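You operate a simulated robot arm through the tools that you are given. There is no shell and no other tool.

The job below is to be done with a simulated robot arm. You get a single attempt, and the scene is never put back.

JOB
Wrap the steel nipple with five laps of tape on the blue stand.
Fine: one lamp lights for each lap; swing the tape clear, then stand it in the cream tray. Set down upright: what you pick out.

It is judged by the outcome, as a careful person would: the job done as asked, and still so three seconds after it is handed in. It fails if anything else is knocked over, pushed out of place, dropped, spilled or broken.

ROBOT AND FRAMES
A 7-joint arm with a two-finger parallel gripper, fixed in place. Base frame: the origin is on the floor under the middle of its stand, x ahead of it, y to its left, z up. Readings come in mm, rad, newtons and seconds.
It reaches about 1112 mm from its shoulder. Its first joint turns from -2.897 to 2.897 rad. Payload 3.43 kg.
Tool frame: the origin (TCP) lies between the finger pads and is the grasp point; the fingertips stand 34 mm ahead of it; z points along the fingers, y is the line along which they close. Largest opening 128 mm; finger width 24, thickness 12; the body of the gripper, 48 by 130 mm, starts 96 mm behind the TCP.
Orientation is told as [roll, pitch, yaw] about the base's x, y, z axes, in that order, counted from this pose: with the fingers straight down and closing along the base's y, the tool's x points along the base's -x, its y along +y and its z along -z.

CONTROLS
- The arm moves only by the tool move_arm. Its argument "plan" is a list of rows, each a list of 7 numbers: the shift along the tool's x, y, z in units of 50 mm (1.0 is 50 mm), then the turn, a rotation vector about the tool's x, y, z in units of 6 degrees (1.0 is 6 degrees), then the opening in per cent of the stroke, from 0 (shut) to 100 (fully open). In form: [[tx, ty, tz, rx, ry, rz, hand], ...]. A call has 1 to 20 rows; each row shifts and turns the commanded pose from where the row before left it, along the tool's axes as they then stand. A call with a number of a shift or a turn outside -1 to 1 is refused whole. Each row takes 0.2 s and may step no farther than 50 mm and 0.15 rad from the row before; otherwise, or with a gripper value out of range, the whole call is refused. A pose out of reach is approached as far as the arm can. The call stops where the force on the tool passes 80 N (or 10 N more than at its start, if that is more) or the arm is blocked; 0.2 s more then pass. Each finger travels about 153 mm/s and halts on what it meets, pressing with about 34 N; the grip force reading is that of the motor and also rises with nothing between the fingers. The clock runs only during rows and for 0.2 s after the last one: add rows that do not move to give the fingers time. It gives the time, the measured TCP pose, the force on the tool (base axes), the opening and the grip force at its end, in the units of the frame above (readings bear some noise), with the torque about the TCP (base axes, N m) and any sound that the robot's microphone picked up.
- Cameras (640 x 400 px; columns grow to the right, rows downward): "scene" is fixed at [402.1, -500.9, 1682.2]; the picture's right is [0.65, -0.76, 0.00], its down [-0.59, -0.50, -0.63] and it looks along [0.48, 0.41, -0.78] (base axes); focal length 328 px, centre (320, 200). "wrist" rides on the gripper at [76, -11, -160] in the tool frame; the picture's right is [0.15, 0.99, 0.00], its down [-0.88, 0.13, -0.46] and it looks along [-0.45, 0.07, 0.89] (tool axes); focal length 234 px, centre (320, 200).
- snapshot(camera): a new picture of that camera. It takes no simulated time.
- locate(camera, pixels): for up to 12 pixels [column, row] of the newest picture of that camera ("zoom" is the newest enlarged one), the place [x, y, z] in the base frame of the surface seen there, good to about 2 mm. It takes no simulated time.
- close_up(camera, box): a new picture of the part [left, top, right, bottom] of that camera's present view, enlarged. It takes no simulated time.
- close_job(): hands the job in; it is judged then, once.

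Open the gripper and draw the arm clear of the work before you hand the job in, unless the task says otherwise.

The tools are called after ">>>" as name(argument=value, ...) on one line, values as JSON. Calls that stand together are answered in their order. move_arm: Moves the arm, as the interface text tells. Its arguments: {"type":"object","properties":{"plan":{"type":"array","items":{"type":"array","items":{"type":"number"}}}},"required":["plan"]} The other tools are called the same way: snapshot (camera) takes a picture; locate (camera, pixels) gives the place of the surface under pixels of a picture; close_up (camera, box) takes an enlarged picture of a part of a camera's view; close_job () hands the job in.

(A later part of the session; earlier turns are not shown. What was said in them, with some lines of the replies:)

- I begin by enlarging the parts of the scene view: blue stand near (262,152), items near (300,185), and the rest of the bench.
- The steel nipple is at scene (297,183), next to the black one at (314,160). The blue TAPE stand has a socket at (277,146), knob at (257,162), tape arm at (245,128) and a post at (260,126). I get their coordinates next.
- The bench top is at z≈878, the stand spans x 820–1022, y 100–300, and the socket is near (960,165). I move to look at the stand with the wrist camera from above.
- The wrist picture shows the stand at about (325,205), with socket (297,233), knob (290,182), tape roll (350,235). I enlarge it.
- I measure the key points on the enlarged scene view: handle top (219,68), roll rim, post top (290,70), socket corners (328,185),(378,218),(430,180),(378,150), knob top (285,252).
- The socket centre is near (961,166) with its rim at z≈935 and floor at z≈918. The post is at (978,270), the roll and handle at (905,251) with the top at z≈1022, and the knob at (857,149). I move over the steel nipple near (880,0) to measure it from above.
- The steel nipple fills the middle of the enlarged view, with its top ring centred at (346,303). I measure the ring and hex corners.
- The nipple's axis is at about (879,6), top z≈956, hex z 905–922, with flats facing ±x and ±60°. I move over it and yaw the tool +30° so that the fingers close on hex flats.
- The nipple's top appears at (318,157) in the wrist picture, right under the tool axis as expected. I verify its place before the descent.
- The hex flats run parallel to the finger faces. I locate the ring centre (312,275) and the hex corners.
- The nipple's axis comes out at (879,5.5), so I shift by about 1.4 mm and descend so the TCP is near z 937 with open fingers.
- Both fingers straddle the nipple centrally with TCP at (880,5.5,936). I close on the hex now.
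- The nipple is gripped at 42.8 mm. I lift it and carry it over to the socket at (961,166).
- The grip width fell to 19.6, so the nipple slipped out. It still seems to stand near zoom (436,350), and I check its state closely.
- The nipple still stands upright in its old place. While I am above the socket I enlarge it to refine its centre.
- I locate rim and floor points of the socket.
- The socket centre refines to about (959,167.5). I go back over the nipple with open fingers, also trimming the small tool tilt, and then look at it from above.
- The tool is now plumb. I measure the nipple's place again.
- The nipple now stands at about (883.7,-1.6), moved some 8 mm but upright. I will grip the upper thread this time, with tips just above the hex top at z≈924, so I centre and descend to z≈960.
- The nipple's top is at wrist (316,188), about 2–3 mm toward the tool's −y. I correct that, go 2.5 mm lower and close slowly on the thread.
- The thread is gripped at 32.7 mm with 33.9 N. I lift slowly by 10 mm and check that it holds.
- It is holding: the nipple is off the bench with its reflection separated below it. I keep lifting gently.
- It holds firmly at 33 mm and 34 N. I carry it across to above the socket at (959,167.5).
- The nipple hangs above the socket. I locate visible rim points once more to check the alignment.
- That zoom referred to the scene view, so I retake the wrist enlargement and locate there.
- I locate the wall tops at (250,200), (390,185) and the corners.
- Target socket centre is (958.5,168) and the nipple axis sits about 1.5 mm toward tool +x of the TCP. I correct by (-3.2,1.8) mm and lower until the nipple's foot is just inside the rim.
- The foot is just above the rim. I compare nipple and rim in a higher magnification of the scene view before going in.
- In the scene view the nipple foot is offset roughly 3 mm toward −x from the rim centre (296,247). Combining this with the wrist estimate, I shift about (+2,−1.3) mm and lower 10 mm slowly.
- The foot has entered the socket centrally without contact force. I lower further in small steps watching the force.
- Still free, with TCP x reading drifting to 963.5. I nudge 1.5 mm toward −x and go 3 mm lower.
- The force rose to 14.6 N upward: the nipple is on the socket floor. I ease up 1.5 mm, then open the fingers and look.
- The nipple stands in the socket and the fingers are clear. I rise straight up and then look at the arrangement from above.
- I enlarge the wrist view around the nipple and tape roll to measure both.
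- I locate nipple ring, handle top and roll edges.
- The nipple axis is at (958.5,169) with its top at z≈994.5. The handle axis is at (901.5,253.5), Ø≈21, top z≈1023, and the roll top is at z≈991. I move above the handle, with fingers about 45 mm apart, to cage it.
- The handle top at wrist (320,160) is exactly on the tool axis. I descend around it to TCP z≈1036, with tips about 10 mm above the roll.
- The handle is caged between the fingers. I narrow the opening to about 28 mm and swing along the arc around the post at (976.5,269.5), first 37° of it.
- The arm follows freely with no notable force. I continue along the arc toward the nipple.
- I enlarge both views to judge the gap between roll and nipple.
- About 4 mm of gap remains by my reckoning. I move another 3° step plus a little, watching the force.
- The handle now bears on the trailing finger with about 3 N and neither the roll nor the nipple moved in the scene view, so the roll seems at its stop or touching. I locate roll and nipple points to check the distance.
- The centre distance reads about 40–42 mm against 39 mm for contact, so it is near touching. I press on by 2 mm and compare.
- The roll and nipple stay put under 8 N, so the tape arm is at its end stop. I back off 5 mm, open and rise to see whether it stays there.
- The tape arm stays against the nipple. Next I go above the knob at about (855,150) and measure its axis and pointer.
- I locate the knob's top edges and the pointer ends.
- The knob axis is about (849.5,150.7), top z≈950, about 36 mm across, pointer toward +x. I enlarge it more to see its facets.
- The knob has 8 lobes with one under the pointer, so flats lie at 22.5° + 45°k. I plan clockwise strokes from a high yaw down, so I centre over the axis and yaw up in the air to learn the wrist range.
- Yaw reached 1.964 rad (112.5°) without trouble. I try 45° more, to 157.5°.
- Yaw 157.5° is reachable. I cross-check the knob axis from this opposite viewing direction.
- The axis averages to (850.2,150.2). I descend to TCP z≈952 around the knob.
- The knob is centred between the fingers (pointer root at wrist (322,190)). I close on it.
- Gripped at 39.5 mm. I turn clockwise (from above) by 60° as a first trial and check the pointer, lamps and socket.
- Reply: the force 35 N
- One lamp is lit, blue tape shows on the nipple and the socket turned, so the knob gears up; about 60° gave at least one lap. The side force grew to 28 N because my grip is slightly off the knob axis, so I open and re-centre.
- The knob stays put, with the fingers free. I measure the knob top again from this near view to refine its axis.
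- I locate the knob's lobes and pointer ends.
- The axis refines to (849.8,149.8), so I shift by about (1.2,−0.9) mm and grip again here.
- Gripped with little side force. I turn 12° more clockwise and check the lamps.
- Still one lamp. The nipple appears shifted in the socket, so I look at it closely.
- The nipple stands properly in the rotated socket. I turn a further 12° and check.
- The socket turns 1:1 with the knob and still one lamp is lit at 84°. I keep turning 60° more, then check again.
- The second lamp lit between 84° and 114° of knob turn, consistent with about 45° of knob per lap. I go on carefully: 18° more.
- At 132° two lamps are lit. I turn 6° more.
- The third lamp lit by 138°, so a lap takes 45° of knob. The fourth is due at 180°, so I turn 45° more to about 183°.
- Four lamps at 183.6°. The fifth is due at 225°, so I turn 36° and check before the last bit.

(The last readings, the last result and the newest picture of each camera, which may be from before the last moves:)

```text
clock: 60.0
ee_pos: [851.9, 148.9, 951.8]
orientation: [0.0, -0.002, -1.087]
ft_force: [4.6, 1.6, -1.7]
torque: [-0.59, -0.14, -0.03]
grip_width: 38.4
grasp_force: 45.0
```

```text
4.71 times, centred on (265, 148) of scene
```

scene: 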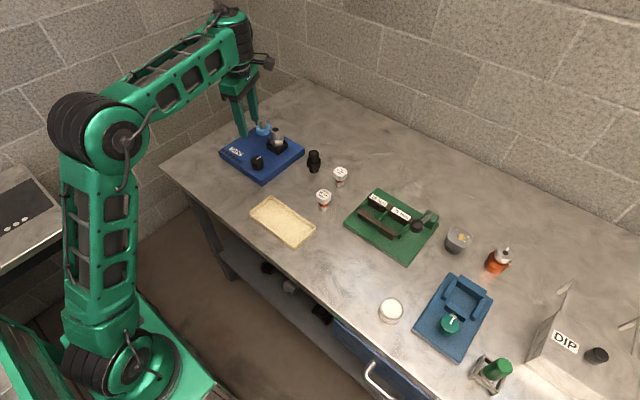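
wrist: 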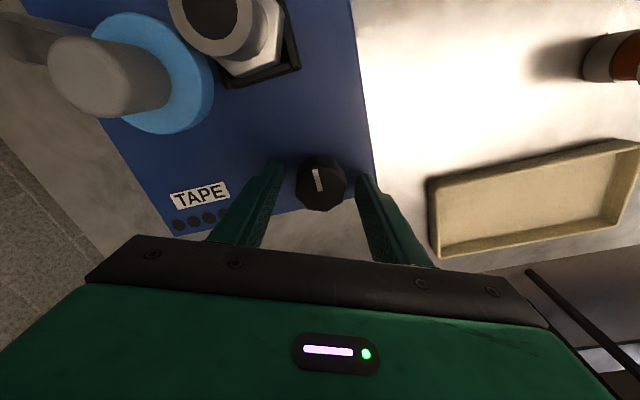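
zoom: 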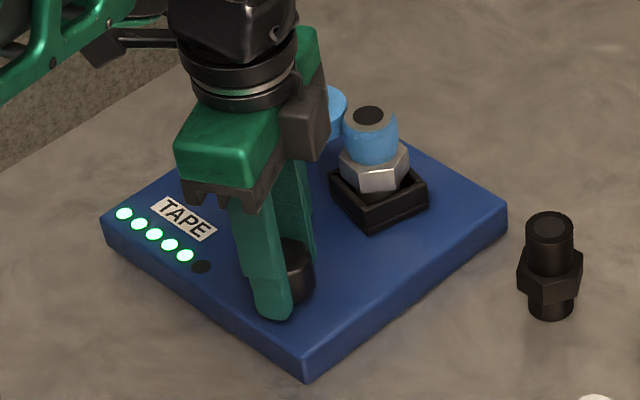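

Five lamps are lit and the sixth is dark, so I stop turning. I open and rise straight off the knob.

>>> move_arm(plan=[[0, 0, 0, 0, 0, 0, 35], [0, 0, 0, 0, 0, 0, 45], [0, 0, 0, 0, 0, 0, 50], [0, 0, -0.2, 0, 0, 0, 50], [0, 0, -0.5, 0, 0, 0, 50], [0, 0, -0.6, 0, 0, 0, 50], [0, 0, -0.6, 0, 0, 0, 50], [0, 0, -0.6, 0, 0, 0, 50], [0, 0, -0.5, 0, 0, 0, 50], [0, 0, 0, 0, 0, 0, 50]])

>>> snapshot(camera="wrist")

>>> close_up(camera="scene", box=[215, 105, 315, 190])

```text
clock: 62.2
ee_pos: [849.8, 149.6, 1102.1]
orientation: [-0.001, -0.003, -1.084]
ft_force: [-0.3, -0.1, -0.5]
torque: [-0.01, 0.0, -0.01]
grip_width: 64.0
grasp_force: 0.1
```

```text
taken
```

wrist: 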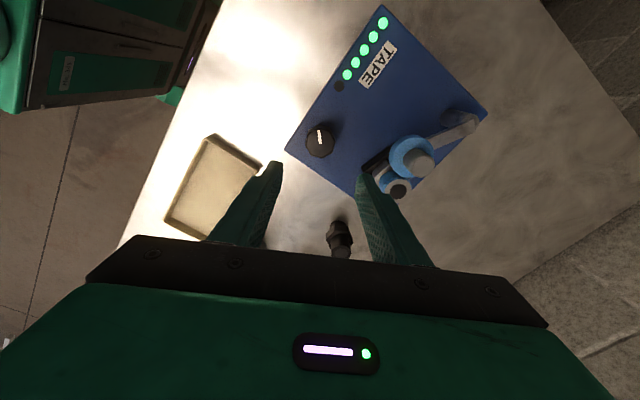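

```text
4.71 times, centred on (265, 148) of scene
```

zoom: 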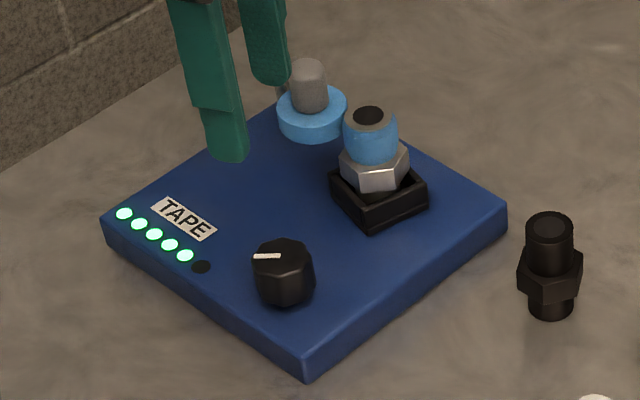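

The lamps still show five and the pointer sits near 135°, i.e. about 225° of turn. I yaw back to +30° in the air to fetch the tape handle.

>>> move_arm(plan=[[0, 0, 0, 0, 0, -1, 40], [0, 0, 0, 0, 0, -1, 36], [0, 0, 0, 0, 0, -1, 36], [0, 0, 0, 0, 0, -1, 36], [0, 0, 0, 0, 0, -1, 36], [0, 0, 0, 0, 0, -1, 36], [0, 0, 0, 0, 0, -1, 36], [0, 0, 0, 0, 0, -1, 36], [0, 0, 0, 0, 0, -1, 36], [0, 0, 0, 0, 0, -1, 36], [0, 0, 0, 0, 0, -1, 36], [0, 0, 0, 0, 0, -1, 36], [0, 0, 0, 0, 0, -1, 36], [0, 0, 0, 0, 0, -1, 36], [0, 0, 0, 0, 0, -1, 36], [0, 0, 0, 0, 0, -0.35, 36], [0, 0, 0, 0, 0, 0, 36]])

>>> snapshot(camera="wrist")

>>> close_up(camera="wrist", box=[250, 100, 370, 260])

```text
clock: 65.8
ee_pos: [850.3, 150.1, 1102.3]
orientation: [0.0, 0.0, 0.523]
ft_force: [0.4, 0.0, 0.0]
torque: [0.01, 0.0, 0.02]
grip_width: 46.1
grasp_force: 0.1
```

```text
taken
```

wrist: 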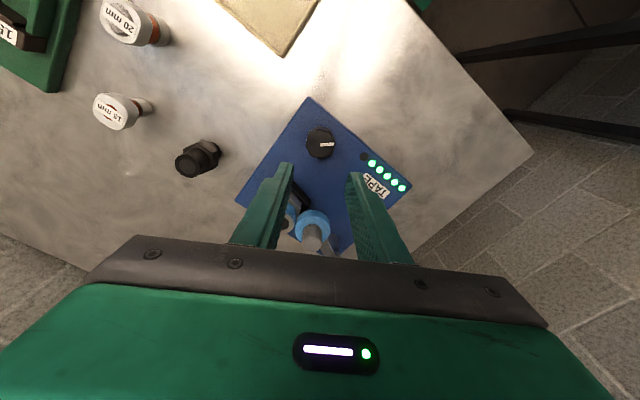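

```text
2.50 times, centred on (310, 180) of wrist
```

zoom: 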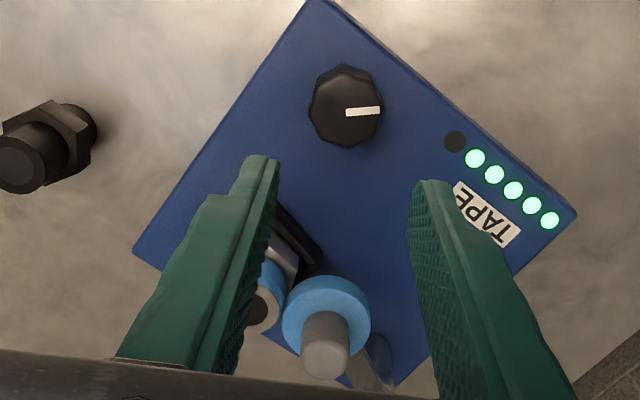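

The handle earlier sat on the tool axis at (938.5,206.3). I move above it and verify.

>>> move_arm(plan=[[-0.3, 0.018, 0, 0, 0, 0, 36], [-0.45, 0.018, 0, 0, 0, 0, 36], [-0.5, 0.018, 0, 0, 0, 0, 36], [-0.5, 0.018, 0, 0, 0, 0, 36], [-0.34, 0.02, 0, 0, 0, 0, 36], [0, 0, 0, 0, 0, 0, 36]])

>>> snapshot(camera="wrist")

>>> close_up(camera="wrist", box=[250, 90, 390, 200])

```text
clock: 67.2
ee_pos: [939.0, 205.1, 1101.1]
orientation: [-0.001, 0.001, 0.524]
ft_force: [0.0, -0.3, -0.4]
torque: [0.0, -0.04, 0.0]
grip_width: 46.0
grasp_force: 0.1
```

```text
taken
```

wrist: 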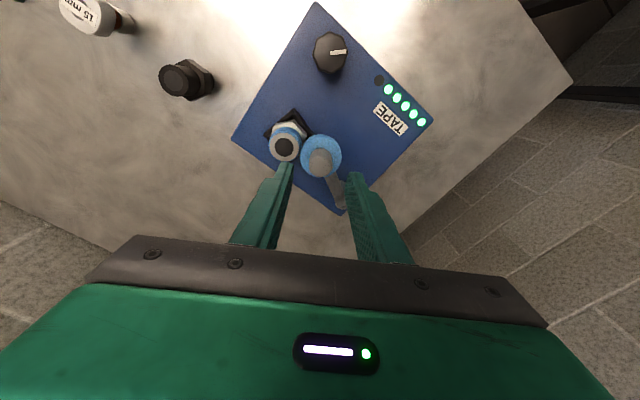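

```text
3.64 times, centred on (320, 145) of wrist
```

zoom: 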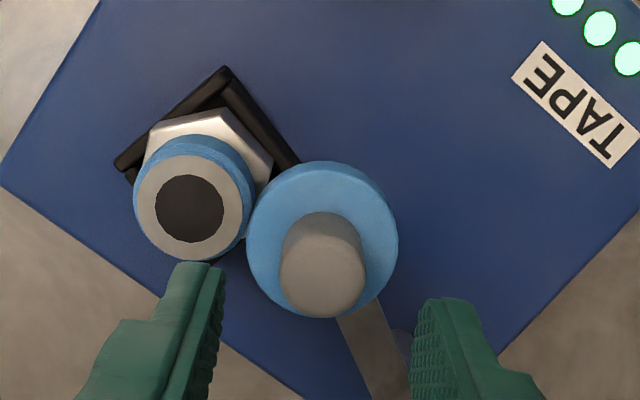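

The handle top is at wrist (322,163), 2–3 px off the expected (319.5,160.5). I correct and descend around it.

>>> move_arm(plan=[[-0.045, 0.045, 0.2, 0, 0, 0, 36], [0, 0, 0.4, 0, 0, 0, 36], [0, 0, 0.4, 0, 0, 0, 36], [0, 0, 0.2, 0, 0, 0, 36], [0, 0, 0.1, 0, 0, 0, 36], [0, 0, 0, 0, 0, 0, 36]])

>>> close_up(camera="wrist", box=[240, 110, 400, 230])

>>> close_up(camera="scene", box=[225, 85, 325, 175])

```text
clock: 68.6
ee_pos: [939.5, 207.8, 1035.6]
orientation: [-0.002, 0.001, 0.522]
ft_force: [-1.6, -0.3, -0.6]
torque: [0.02, 0.02, -0.02]
grip_width: 46.4
grasp_force: 0.0
```

```text
3.33 times, centred on (320, 170) of wrist
```

zoom: 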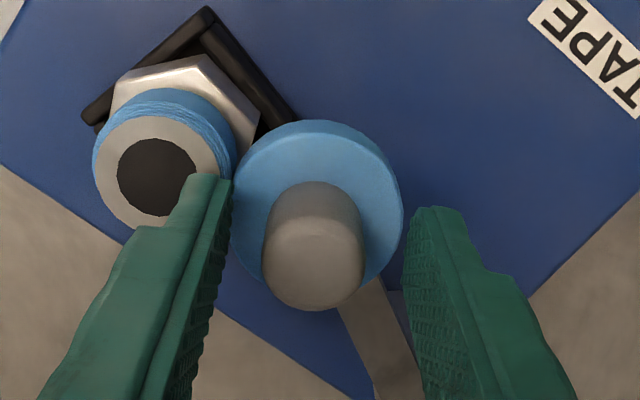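

```text
4.44 times, centred on (275, 130) of scene
```

zoom: 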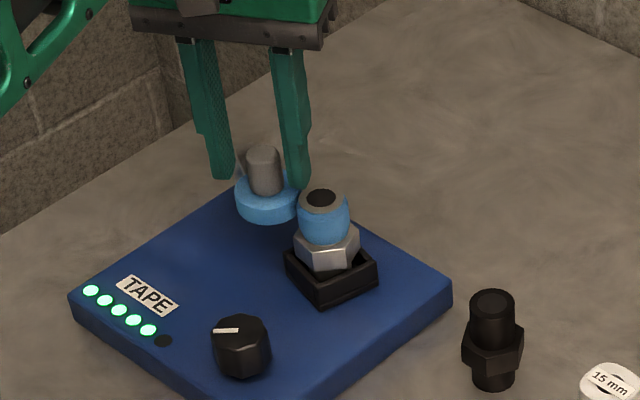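

Caged again. I narrow to 28 mm and swing the handle back along the arc, away from the nipple.

>>> move_arm(plan=[[0, 0, 0, 0, 0, 0, 26], [0, 0, 0, 0, 0, 0, 22], [0.041, 0.07, 0, 0, 0, 0, 22], [0.035, 0.071, 0, 0, 0, 0, 22], [0.05, 0.121, 0, 0, 0, 0, 22], [0.056, 0.192, 0, 0, 0, 0, 22], [0.03, 0.195, 0, 0, 0, 0, 22], [0.003, 0.198, 0, 0, 0, 0, 22], [0, 0, 0, 0, 0, 0, 22]])

>>> close_up(camera="wrist", box=[200, 90, 400, 230])

>>> close_up(camera="scene", box=[225, 85, 325, 175])

```text
clock: 70.6
ee_pos: [910.2, 239.8, 1036.4]
orientation: [0.001, 0.0, 0.523]
ft_force: [0.0, -0.1, -0.4]
torque: [-0.03, 0.02, 0.01]
grip_width: 28.0
grasp_force: 0.0
```

```text
2.86 times, centred on (300, 160) of wrist
```

zoom: 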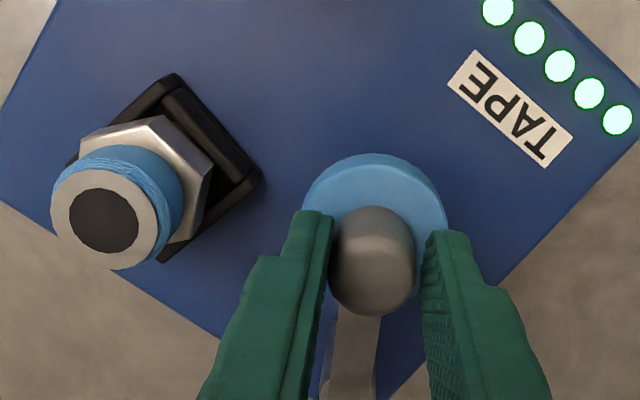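

```text
4.44 times, centred on (275, 130) of scene
```

zoom: 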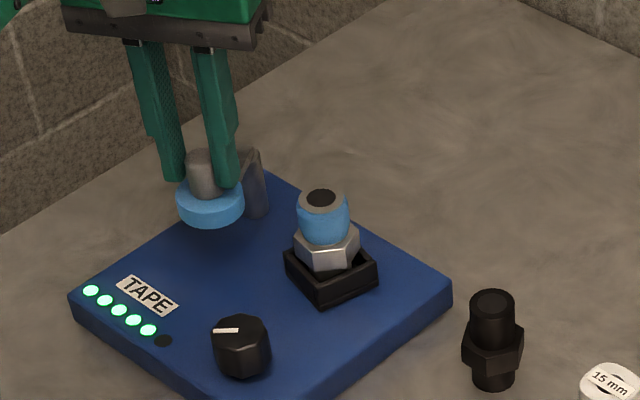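

The roll follows and the nipple stands undisturbed with five lamps lit. I finish the swing to the original parking spot.

>>> move_arm(plan=[[-0.022, 0.198, 0, 0, 0, 0, 22], [-0.046, 0.191, 0, 0, 0, 0, 22], [-0.01, 0.04, 0, 0, 0, 0, 22], [0, 0, 0, 0, 0, 0, 22]])

>>> close_up(camera="wrist", box=[200, 90, 400, 230])

>>> close_up(camera="scene", box=[215, 85, 315, 175])

```text
clock: 71.6
ee_pos: [902.3, 261.0, 1036.3]
orientation: [0.0, 0.001, 0.522]
ft_force: [1.7, -9.9, -0.1]
torque: [-0.19, -0.01, -0.04]
grip_width: 33.1
grasp_force: 4.7
```

```text
2.86 times, centred on (300, 160) of wrist
```

zoom: 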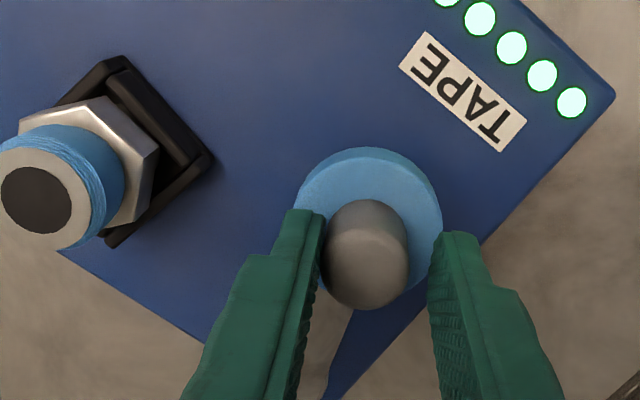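

```text
4.44 times, centred on (265, 130) of scene
```

zoom: 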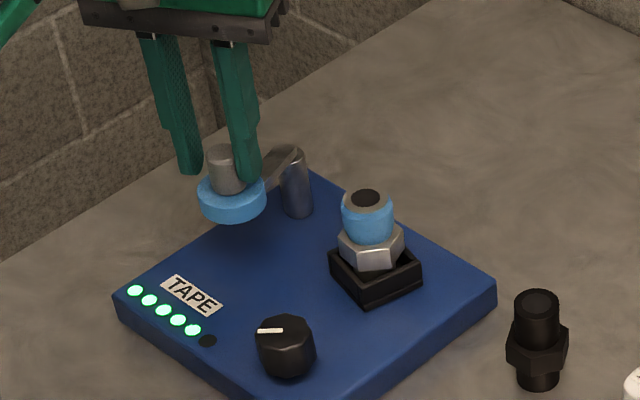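

The tape arm has reached its parking stop (10 N on the finger). I back off 6 mm, open and rise.

>>> move_arm(plan=[[0, -0.07, 0, 0, 0, 0, 26], [0, -0.06, 0, 0, 0, 0, 32], [0, 0, 0, 0, 0, 0, 36], [0, 0, -0.2, 0, 0, 0, 36], [0, 0, -0.4, 0, 0, 0, 36], [0, 0, -0.4, 0, 0, 0, 36], [0, 0, -0.4, 0, 0, 0, 36], [0, 0, 0, 0, 0, 0, 36]])

>>> snapshot(camera="wrist")

>>> close_up(camera="scene", box=[215, 85, 315, 175])

>>> close_up(camera="scene", box=[260, 115, 305, 160])

```text
clock: 73.4
ee_pos: [905.2, 256.5, 1105.4]
orientation: [0.0, 0.001, 0.525]
ft_force: [-0.3, 0.0, -0.1]
torque: [0.02, 0.03, 0.01]
grip_width: 46.3
grasp_force: 0.1
```

```text
taken
```

wrist: 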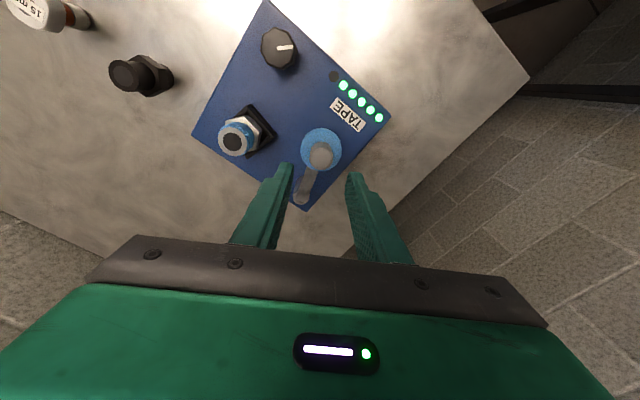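

```text
4.44 times, centred on (265, 130) of scene
```

zoom: 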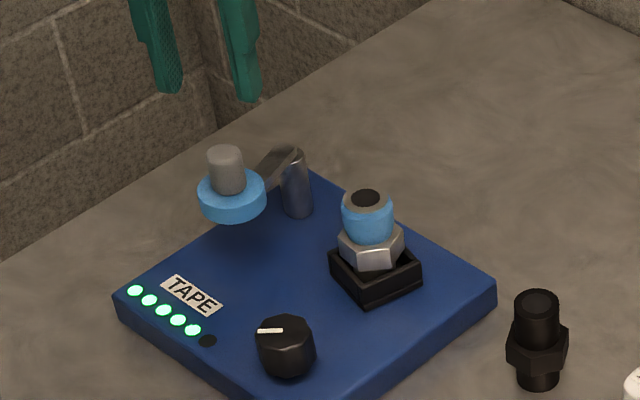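

```text
8.89 times, centred on (282, 138) of scene
```

zoom: 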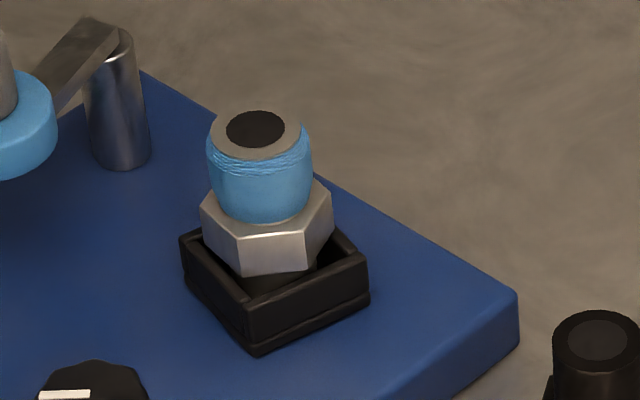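

The tape arm is parked clear and stays, five lamps are lit, and the taped nipple stands in the socket. I move above the nipple with open fingers.

>>> move_arm(plan=[[-0.012, -0.4, 0, 0, 0, 0, 45], [-0.012, -0.5, 0, 0, 0, 0, 55], [-0.012, -0.5, 0, 0, 0, 0, 60], [-0.012, -0.4, 0, 0, 0, 0, 60], [0, -0.25, 0, 0, 0, 0, 60], [0, 0, 0, 0, 0, 0, 60]])

>>> snapshot(camera="wrist")

>>> close_up(camera="wrist", box=[275, 105, 365, 185])

```text
clock: 74.8
ee_pos: [960.6, 167.4, 1108.1]
orientation: [-0.001, 0.0, 0.523]
ft_force: [0.8, -0.3, 0.3]
torque: [0.01, 0.0, 0.01]
grip_width: 76.8
grasp_force: 0.1
```

```text
taken
```

wrist: 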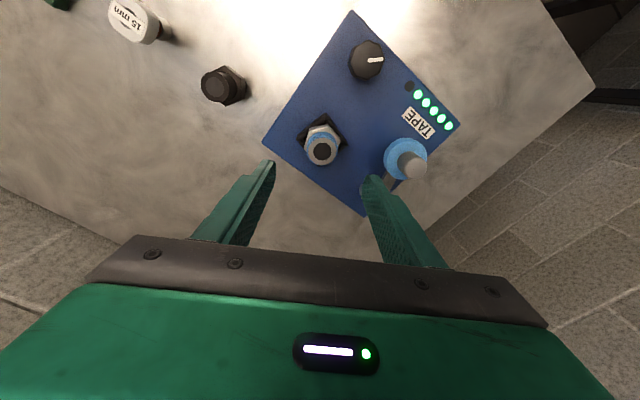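

```text
5.00 times, centred on (320, 145) of wrist
```

zoom: 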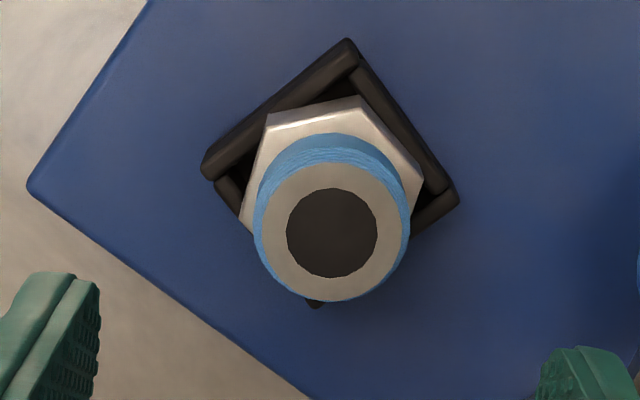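

I locate the ring to get the nipple's axis.

>>> locate(camera="zoom", pixels=[[331, 233], [270, 235], [393, 235], [331, 175], [331, 290], [268, 120], [358, 105], [420, 180], [245, 215]])

```text
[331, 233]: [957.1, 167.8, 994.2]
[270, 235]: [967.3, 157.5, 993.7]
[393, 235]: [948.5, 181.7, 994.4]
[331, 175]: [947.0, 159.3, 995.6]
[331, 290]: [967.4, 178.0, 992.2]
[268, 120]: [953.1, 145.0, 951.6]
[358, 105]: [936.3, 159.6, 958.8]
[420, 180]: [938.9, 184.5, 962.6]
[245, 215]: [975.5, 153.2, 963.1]
```

The nipple axis is at (957.5,169). I shift by (−3,+1.6) mm and descend to TCP z≈1003, tips just above the hex.

>>> move_arm(plan=[[0.038, 0.058, 0.3, 0, 0, 0, 60], [0, 0, 0.5, 0, 0, 0, 60], [0, 0, 0.5, 0, 0, 0, 60], [0, 0, 0.4, 0, 0, 0, 60], [0, 0, 0.25, 0, 0, 0, 60], [0, 0, 0.13, 0, 0, 0, 60], [0, 0, 0, 0, 0, 0, 60]])

>>> close_up(camera="wrist", box=[240, 110, 400, 230])

>>> close_up(camera="scene", box=[250, 105, 310, 160])

```text
clock: 76.4
ee_pos: [954.7, 170.7, 1002.9]
orientation: [0.0, 0.001, 0.525]
ft_force: [-0.1, 0.1, -0.2]
torque: [0.01, 0.02, 0.03]
grip_width: 76.9
grasp_force: 0.1
```

```text
3.33 times, centred on (320, 170) of wrist
```

zoom: 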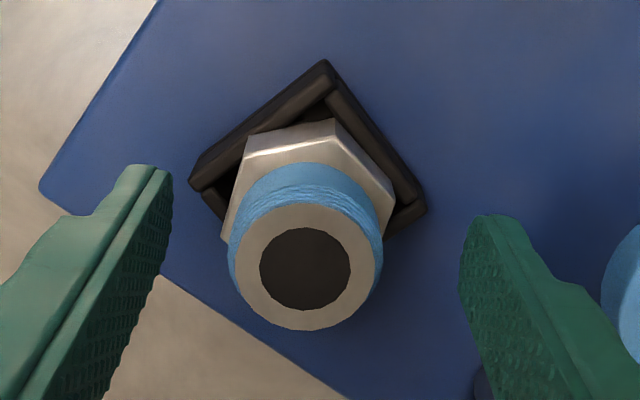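

```text
7.27 times, centred on (280, 132) of scene
```

zoom: 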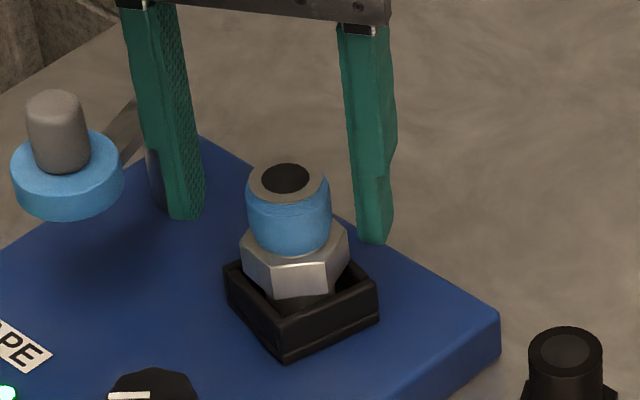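

The nipple now sits about 3 mm toward tool −y of the axis (ring at zoom (305,268)). I correct that and close gently on the upper thread.

>>> move_arm(plan=[[-0.032, -0.056, 0, 0, 0, 0, 60], [0, 0, 0, 0, 0, 0, 48], [0, 0, 0, 0, 0, 0, 40], [0, 0, 0, 0, 0, 0, 34], [0, 0, 0, 0, 0, 0, 10], [0, 0, 0, 0, 0, 0, 0], [0, 0, 0, 0, 0, 0, 0]])

>>> close_up(camera="wrist", box=[240, 110, 400, 230])

>>> close_up(camera="scene", box=[250, 105, 310, 160])

```text
clock: 78.0
ee_pos: [957.5, 168.0, 1003.2]
orientation: [0.0, 0.001, 0.525]
ft_force: [0.0, -2.1, 1.0]
torque: [-0.13, -0.02, -0.02]
grip_width: 32.2
grasp_force: 34.1
```

```text
3.33 times, centred on (320, 170) of wrist
```

zoom: 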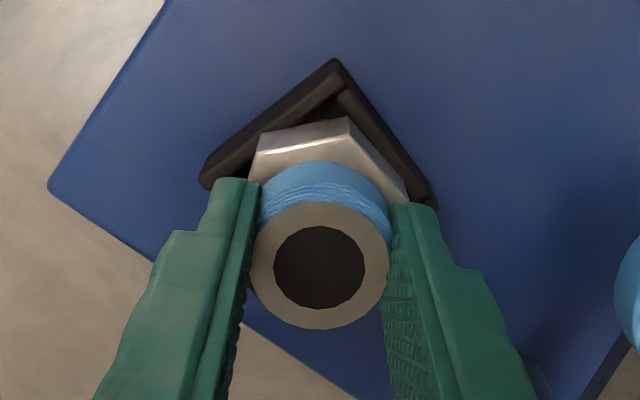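

```text
7.27 times, centred on (280, 132) of scene
```

zoom: 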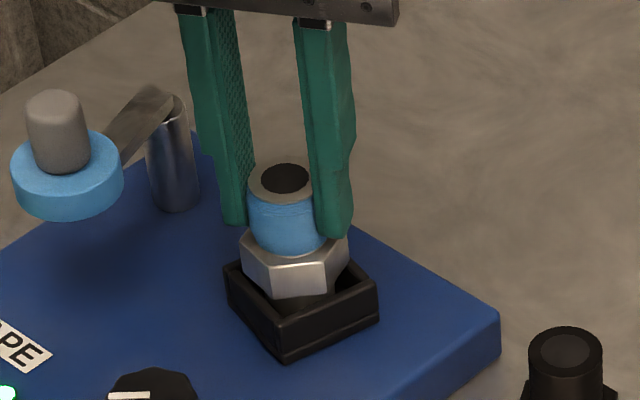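

Gripped at 32.2 mm, just as before. I lift slowly by 10 mm inside the socket and check the hold.

>>> move_arm(plan=[[0, 0, -0.05, 0, 0, 0, 0], [0, 0, -0.05, 0, 0, 0, 0], [0, 0, -0.05, 0, 0, 0, 0], [0, 0, -0.05, 0, 0, 0, 0], [0, 0, 0, 0, 0, 0, 0]])

>>> close_up(camera="wrist", box=[240, 110, 400, 230])

>>> close_up(camera="scene", box=[250, 105, 310, 160])

```text
clock: 79.2
ee_pos: [959.9, 167.7, 1013.7]
orientation: [-0.001, 0.0, 0.524]
ft_force: [0.1, -0.1, -2.7]
torque: [0.0, 0.0, 0.01]
grip_width: 32.2
grasp_force: 34.0
```

```text
3.33 times, centred on (320, 170) of wrist
```

zoom: 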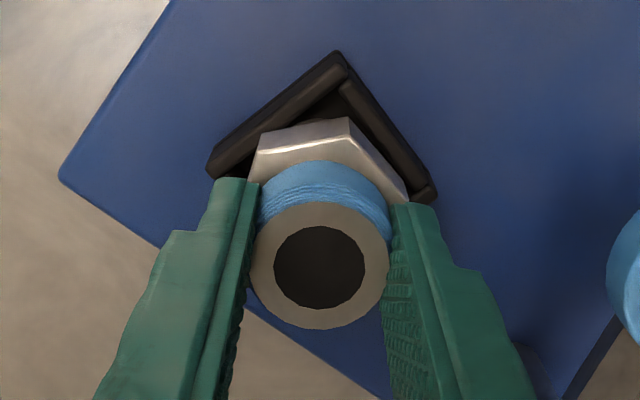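

```text
7.27 times, centred on (280, 132) of scene
```

zoom: 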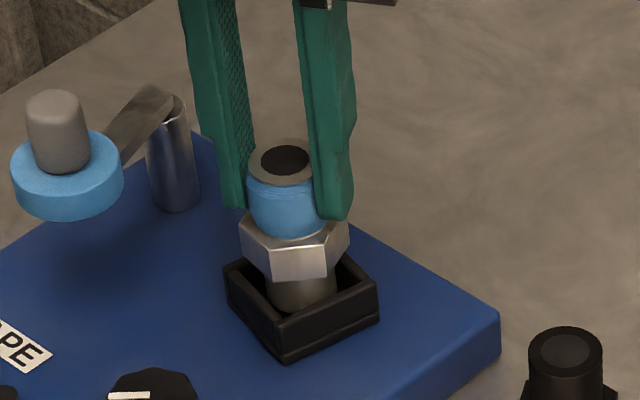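

The nipple holds and moves with the gripper. I lift it clear to about z 1085.

>>> move_arm(plan=[[0, 0, -0.1, 0, 0, 0, 0], [0, 0, -0.15, 0, 0, 0, 0], [0, 0, -0.2, 0, 0, 0, 0], [0, 0, -0.2, 0, 0, 0, 0], [0, 0, -0.2, 0, 0, 0, 0], [0, 0, -0.2, 0, 0, 0, 0], [0, 0, -0.2, 0, 0, 0, 0], [0, 0, -0.15, 0, 0, 0, 0], [0, 0, -0.05, 0, 0, 0, 0], [0, 0, 0, 0, 0, 0, 0]])

>>> close_up(camera="scene", box=[210, 70, 330, 190])

>>> close_up(camera="wrist", box=[240, 110, 400, 230])

```text
clock: 81.4
ee_pos: [957.1, 167.4, 1084.9]
orientation: [0.0, -0.001, 0.524]
ft_force: [1.0, -0.7, -2.2]
torque: [0.0, -0.02, -0.03]
grip_width: 32.3
grasp_force: 34.3
```

```text
3.33 times, centred on (270, 130) of scene
```

zoom: 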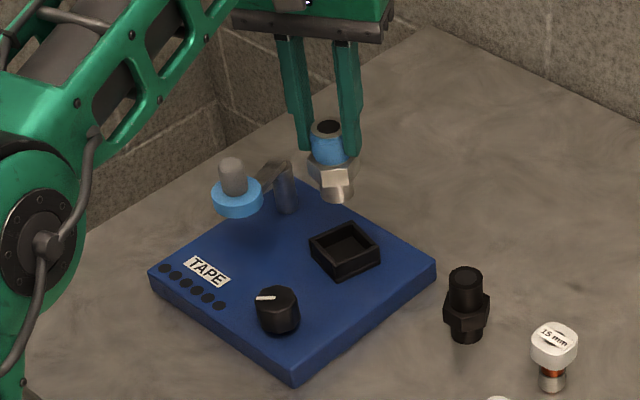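

```text
3.33 times, centred on (320, 170) of wrist
```

zoom: 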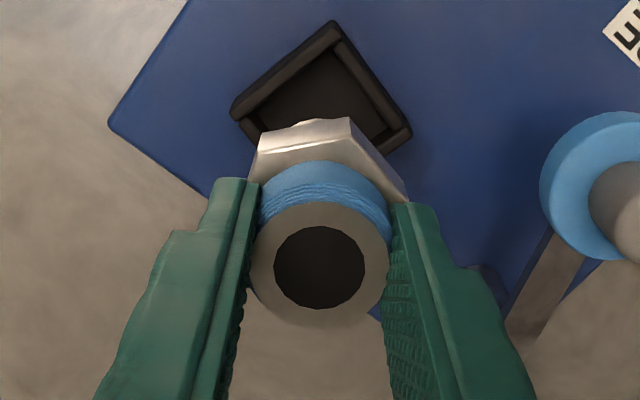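

The taped nipple is up and the lamps reset with the socket empty. I carry it over to the tray centre near (755,−52) at this height.

>>> move_arm(plan=[[0.15, -0.047, 0, 0, 0, 0, 0], [0.28, -0.087, 0, 0, 0, 0, 0], [0.35, -0.109, 0, 0, 0, 0, 0], [0.35, -0.109, 0, 0, 0, 0, 0], [0.35, -0.109, 0, 0, 0, 0, 0], [0.35, -0.109, 0, 0, 0, 0, 0], [0.35, -0.109, 0, 0, 0, 0, 0], [0.35, -0.109, 0, 0, 0, 0, 0], [0.35, -0.109, 0, 0, 0, 0, 0], [0.35, -0.109, 0, 0, 0, 0, 0], [0.35, -0.109, 0, 0, 0, 0, 0], [0.35, -0.109, 0, 0, 0, 0, 0], [0.35, -0.109, 0, 0, 0, 0, 0], [0.35, -0.109, 0, 0, 0, 0, 0], [0.35, -0.109, 0, 0, 0, 0, 0], [0.35, -0.109, 0, 0, 0, 0, 0], [0.28, -0.087, 0, 0, 0, 0, 0], [0.1, -0.03, 0, 0, 0, 0, 0], [0, 0, 0, 0, 0, 0, 0]])

>>> snapshot(camera="wrist")

>>> close_up(camera="scene", box=[220, 130, 360, 270])

```text
clock: 85.4
ee_pos: [756.0, -55.5, 1085.2]
orientation: [0.0, 0.002, 0.523]
ft_force: [0.9, 0.1, -1.8]
torque: [0.03, -0.01, 0.04]
grip_width: 32.1
grasp_force: 34.0
```

```text
taken
```

wrist: 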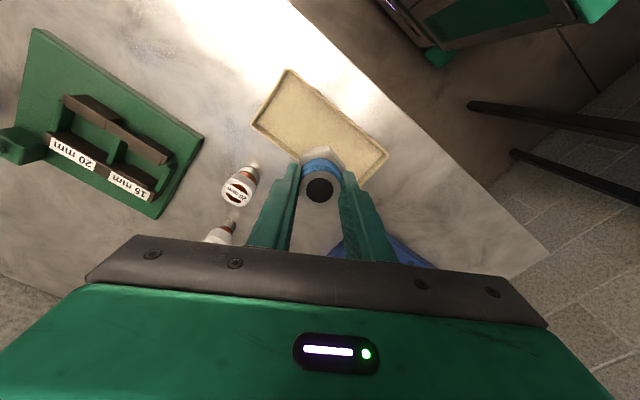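

```text
2.86 times, centred on (290, 200) of scene
```

zoom: 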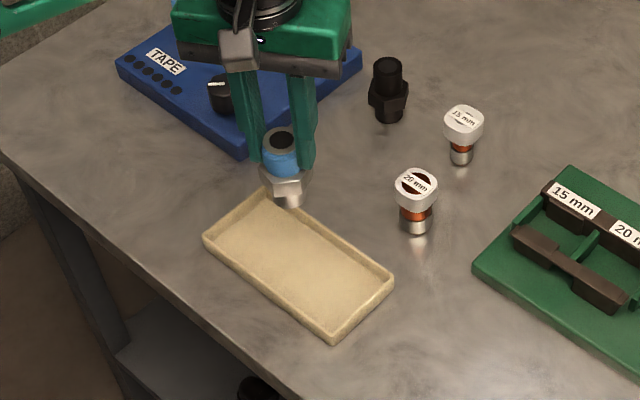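

The nipple hangs over the tray. I measure the tray's edges from the wrist view to confirm the spot.

>>> close_up(camera="wrist", box=[240, 60, 400, 200])

```text
2.86 times, centred on (320, 130) of wrist
```

zoom: 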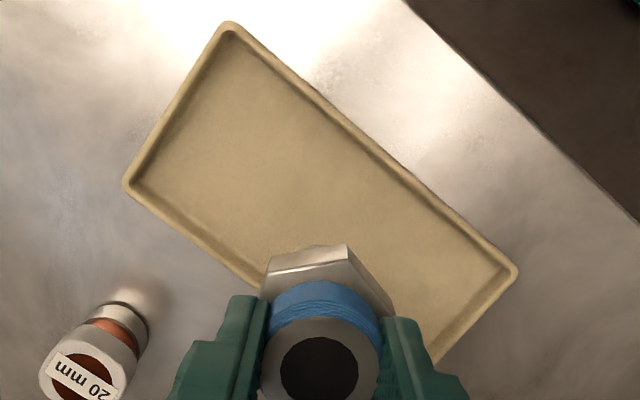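

I locate tray corners and floor points.

>>> locate(camera="zoom", pixels=[[232, 28], [130, 185], [512, 270], [360, 130], [190, 105], [200, 232], [300, 180], [230, 130], [400, 220], [440, 260], [440, 345]])

```text
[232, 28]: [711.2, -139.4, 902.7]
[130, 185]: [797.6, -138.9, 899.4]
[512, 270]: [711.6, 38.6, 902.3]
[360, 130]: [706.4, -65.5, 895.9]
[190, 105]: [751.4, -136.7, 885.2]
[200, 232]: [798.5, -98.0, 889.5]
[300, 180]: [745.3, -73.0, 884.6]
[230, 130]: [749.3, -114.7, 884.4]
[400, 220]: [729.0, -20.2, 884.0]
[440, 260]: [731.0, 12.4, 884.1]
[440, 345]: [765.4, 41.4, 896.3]
```

The tray centre is (754.5,−50) with its floor at z≈884, so the nipple should touch at TCP z≈970. I lower to about 977 first.

>>> move_arm(plan=[[0, 0, 0.15, 0, 0, 0, 0], [0, 0, 0.25, 0, 0, 0, 0], [0, 0, 0.3, 0, 0, 0, 0], [0, 0, 0.3, 0, 0, 0, 0], [0, 0, 0.3, 0, 0, 0, 0], [0, 0, 0.3, 0, 0, 0, 0], [0, 0, 0.25, 0, 0, 0, 0], [0, 0, 0.15, 0, 0, 0, 0], [0, 0, 0.1, 0, 0, 0, 0], [0, 0, 0.05, 0, 0, 0, 0], [0, 0, 0, 0, 0, 0, 0]])

>>> close_up(camera="scene", box=[240, 170, 330, 250])

>>> close_up(camera="wrist", box=[240, 80, 400, 220])

```text
clock: 87.8
ee_pos: [755.4, -52.4, 977.9]
orientation: [0.0, 0.0, 0.523]
ft_force: [0.1, -0.5, -2.3]
torque: [-0.02, 0.0, -0.03]
grip_width: 32.2
grasp_force: 33.7
```

```text
5.00 times, centred on (285, 210) of scene
```

zoom: 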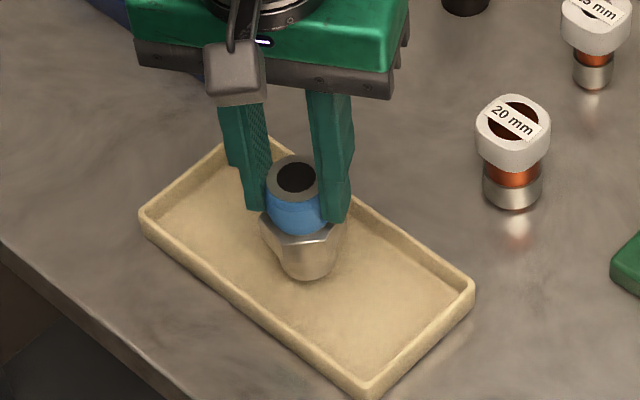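

```text
2.86 times, centred on (320, 150) of wrist
```

zoom: 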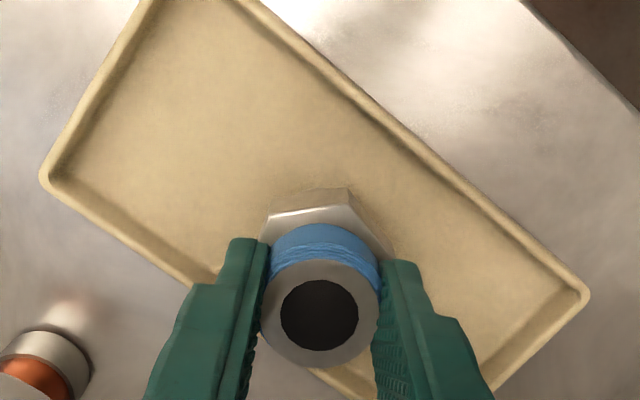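

The nipple is a few millimetres above the tray floor. I lower in small steps watching the force.

>>> move_arm(plan=[[0, 0, 0.04, 0, 0, 0, 0], [0, 0, 0.04, 0, 0, 0, 0], [0, 0, 0.03, 0, 0, 0, 0], [0, 0, 0, 0, 0, 0, 0]])

```text
clock: 88.8
ee_pos: [755.3, -53.7, 973.3]
orientation: [0.001, 0.0, 0.521]
ft_force: [-0.2, 0.1, -1.7]
torque: [-0.02, -0.02, -0.03]
grip_width: 32.1
grasp_force: 33.8
```

No contact yet at z 973. I go on in 1.5 mm steps.

>>> move_arm(plan=[[0, 0, 0.03, 0, 0, 0, 0], [0, 0, 0.03, 0, 0, 0, 0], [0, 0, 0, 0, 0, 0, 0]])

```text
clock: 89.6
ee_pos: [754.6, -53.3, 970.1]
orientation: [0.0, 0.0, 0.525]
ft_force: [0.4, -0.2, -3.0]
torque: [-0.03, 0.03, -0.03]
grip_width: 32.0
grasp_force: 34.2
```

Still only the nipple's weight is felt at z 970. I lower a further 2 mm.

>>> move_arm(plan=[[0, 0, 0.02, 0, 0, 0, 0], [0, 0, 0.02, 0, 0, 0, 0], [0, 0, 0, 0, 0, 0, 0]])

>>> close_up(camera="scene", box=[260, 180, 310, 230])

```text
clock: 90.4
ee_pos: [755.5, -52.6, 968.3]
orientation: [-0.002, -0.002, 0.524]
ft_force: [-2.9, 0.7, 19.0]
torque: [0.1, 0.21, 0.06]
grip_width: 32.1
grasp_force: 34.1
```

```text
8.00 times, centred on (285, 205) of scene
```

zoom: 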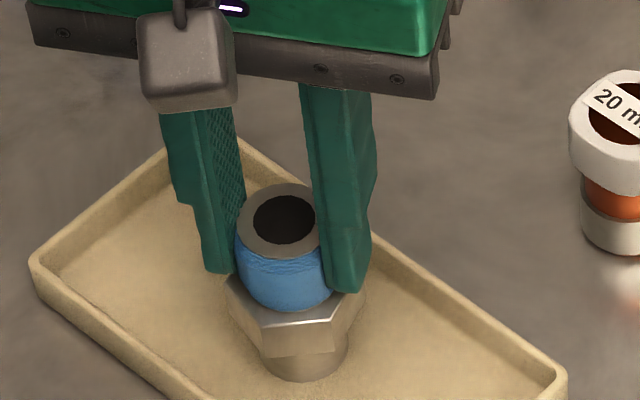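

The force rose to 19 N upward: the nipple is standing on the tray floor. I ease up 1 mm, open the fingers gradually and look.

>>> move_arm(plan=[[0, 0, -0.025, 0, 0, 0, 0], [0, 0, 0, 0, 0, 0, 30], [0, 0, 0, 0, 0, 0, 40], [0, 0, 0, 0, 0, 0, 55], [0, 0, 0, 0, 0, 0, 60], [0, 0, 0, 0, 0, 0, 60]])

>>> close_up(camera="scene", box=[250, 170, 330, 240])

>>> close_up(camera="wrist", box=[240, 80, 400, 220])

```text
clock: 91.8
ee_pos: [754.7, -53.7, 968.5]
orientation: [-0.001, -0.002, 0.524]
ft_force: [-0.4, -0.1, -0.4]
torque: [0.02, 0.0, 0.0]
grip_width: 76.9
grasp_force: 0.0
```

```text
5.71 times, centred on (290, 205) of scene
```

zoom: 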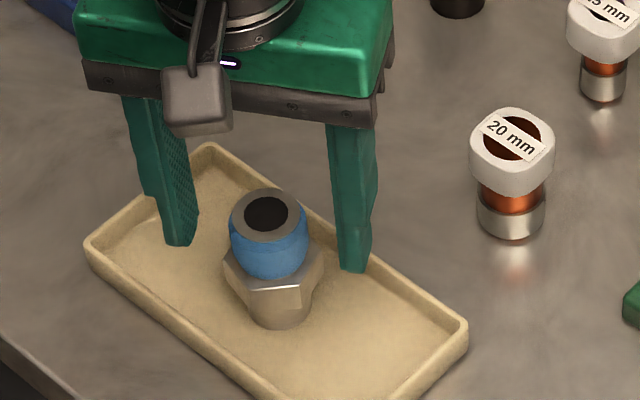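

```text
2.86 times, centred on (320, 150) of wrist
```

zoom: 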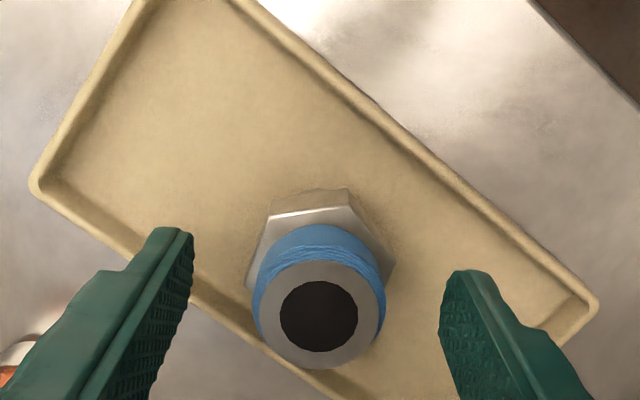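

The taped nipple stands upright in the tray and the fingers are well clear. I rise straight up and away.

>>> move_arm(plan=[[0, 0, -0.15, 0, 0, 0, 60], [0, 0, -0.3, 0, 0, 0, 60], [0, 0, -0.5, 0, 0, 0, 60], [0, 0, -0.6, 0, 0, 0, 60], [0, 0, -0.6, 0, 0, 0, 60], [0, 0, -0.6, 0, 0, 0, 60], [0, 0, -0.6, 0, 0, 0, 60], [0, 0, -0.5, 0, 0, 0, 60], [0.4, 0, -0.3, 0, 0, 0, 60], [0.5, 0, -0.2, 0, 0, 0, 60], [0.5, 0, 0, 0, 0, 0, 60], [0.3, 0, 0, 0, 0, 0, 60], [0, 0, 0, 0, 0, 0, 60]])

>>> snapshot(camera="scene")

>>> close_up(camera="scene", box=[210, 110, 360, 250])

>>> snapshot(camera="wrist")

```text
clock: 94.6
ee_pos: [681.8, -94.4, 1184.5]
orientation: [0.0, 0.0, 0.523]
ft_force: [-1.2, 0.1, -0.4]
torque: [0.0, -0.01, 0.0]
grip_width: 76.8
grasp_force: 0.1
```

```text
taken
```

scene: 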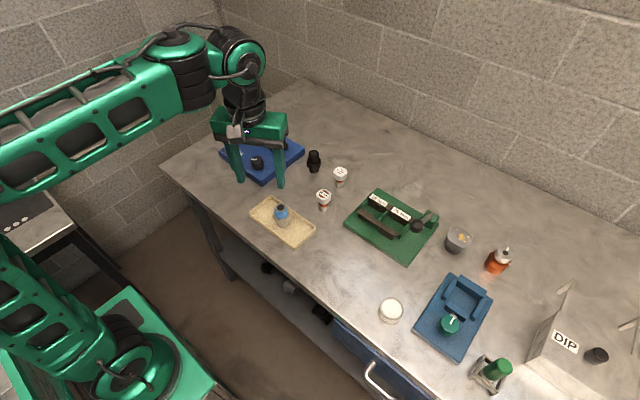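

```text
2.86 times, centred on (285, 180) of scene
```

zoom: 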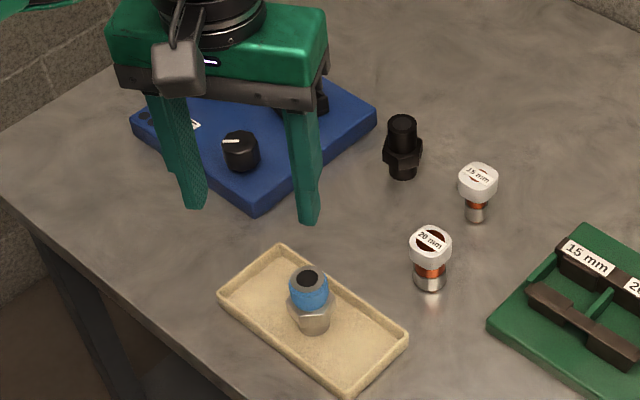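

```text
taken
```

wrist: 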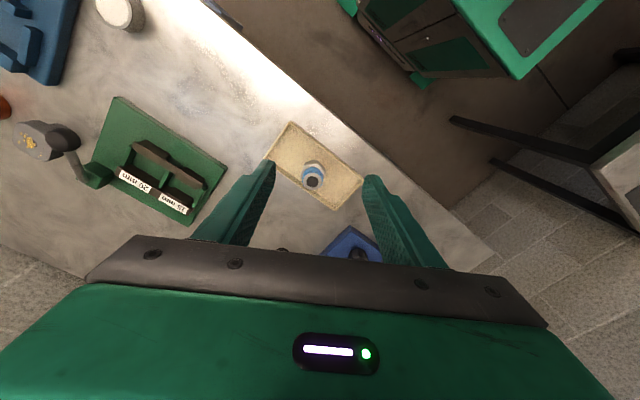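

The nipple stands upright in the tray. I withdraw the arm toward its starting pose for an unobstructed final check of the stand.

>>> move_arm(plan=[[0.02, 0.4, -0.22, 0, 0, 0, 60], [0.02, 0.6, -0.25, 0, 0, 0, 60], [0.02, 0.6, -0.25, 0, 0, 0, 60], [0.02, 0.6, -0.25, 0, 0, 0, 60], [0.02, 0.5, -0.15, 0, 0, 0, 60], [0.02, 0.3, 0, 0, 0, 0, 60], [0, 0, 0, 0, 0, 0, 60], [0, 0, 0, 0, 0, 0, 60]])

>>> snapshot(camera="scene")

>>> close_up(camera="scene", box=[210, 100, 370, 260])

```text
clock: 96.4
ee_pos: [602.0, 31.5, 1241.2]
orientation: [-0.003, 0.002, 0.525]
ft_force: [-0.2, -0.3, 0.6]
torque: [0.0, 0.01, 0.0]
grip_width: 76.7
grasp_force: 0.2
```

```text
taken
```

scene: 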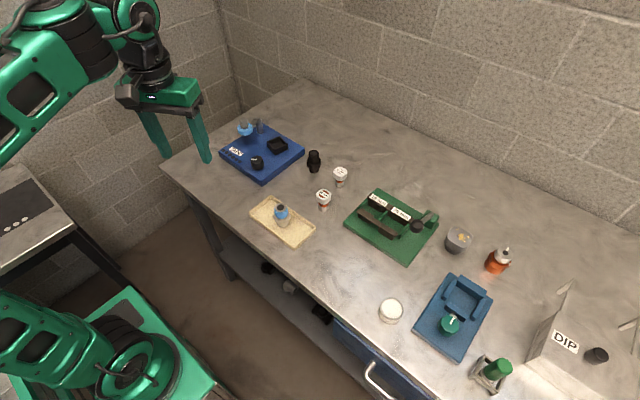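

```text
2.50 times, centred on (290, 180) of scene
```

zoom: 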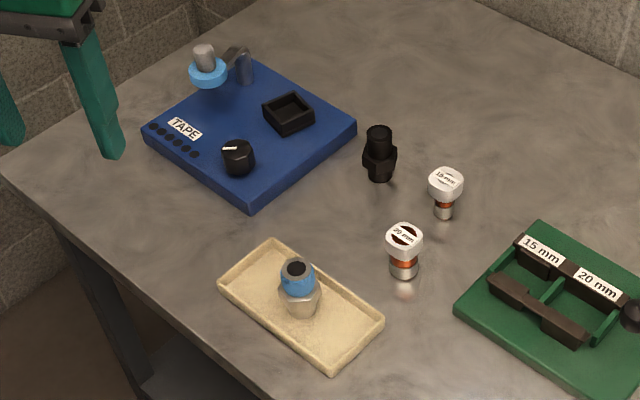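

The final view shows the taped steel nipple upright in the cream tray at zoom (299,288). The tape arm is parked clear at (208,72), nothing else has moved, and the gripper is open and away from the work. I hand the job in.

>>> close_job()

```text
The job is handed in.
```

The steel nipple now has five laps of tape and is standing upright in the cream tray. I've handed the job in.

- **Laps:** I turned the stand's knob until five lamps were lit, with the sixth still dark. The lamps went out when I lifted the nipple from the socket, and the tape stayed on it.
- **Tape:** I swung the tape arm back to its parking stop, and it stayed there in the final picture.
- **Slip on the first pick-up:** My first grip, on the hex, slid off. The nipple moved about 8 mm on the bench but stayed upright. I gripped it by the upper thread after that, including over the finished tape when I moved it to the tray. The tape looked undisturbed afterwards.

In the final picture nothing else on the bench had been knocked or moved. The gripper is open and the arm is back near its starting position.
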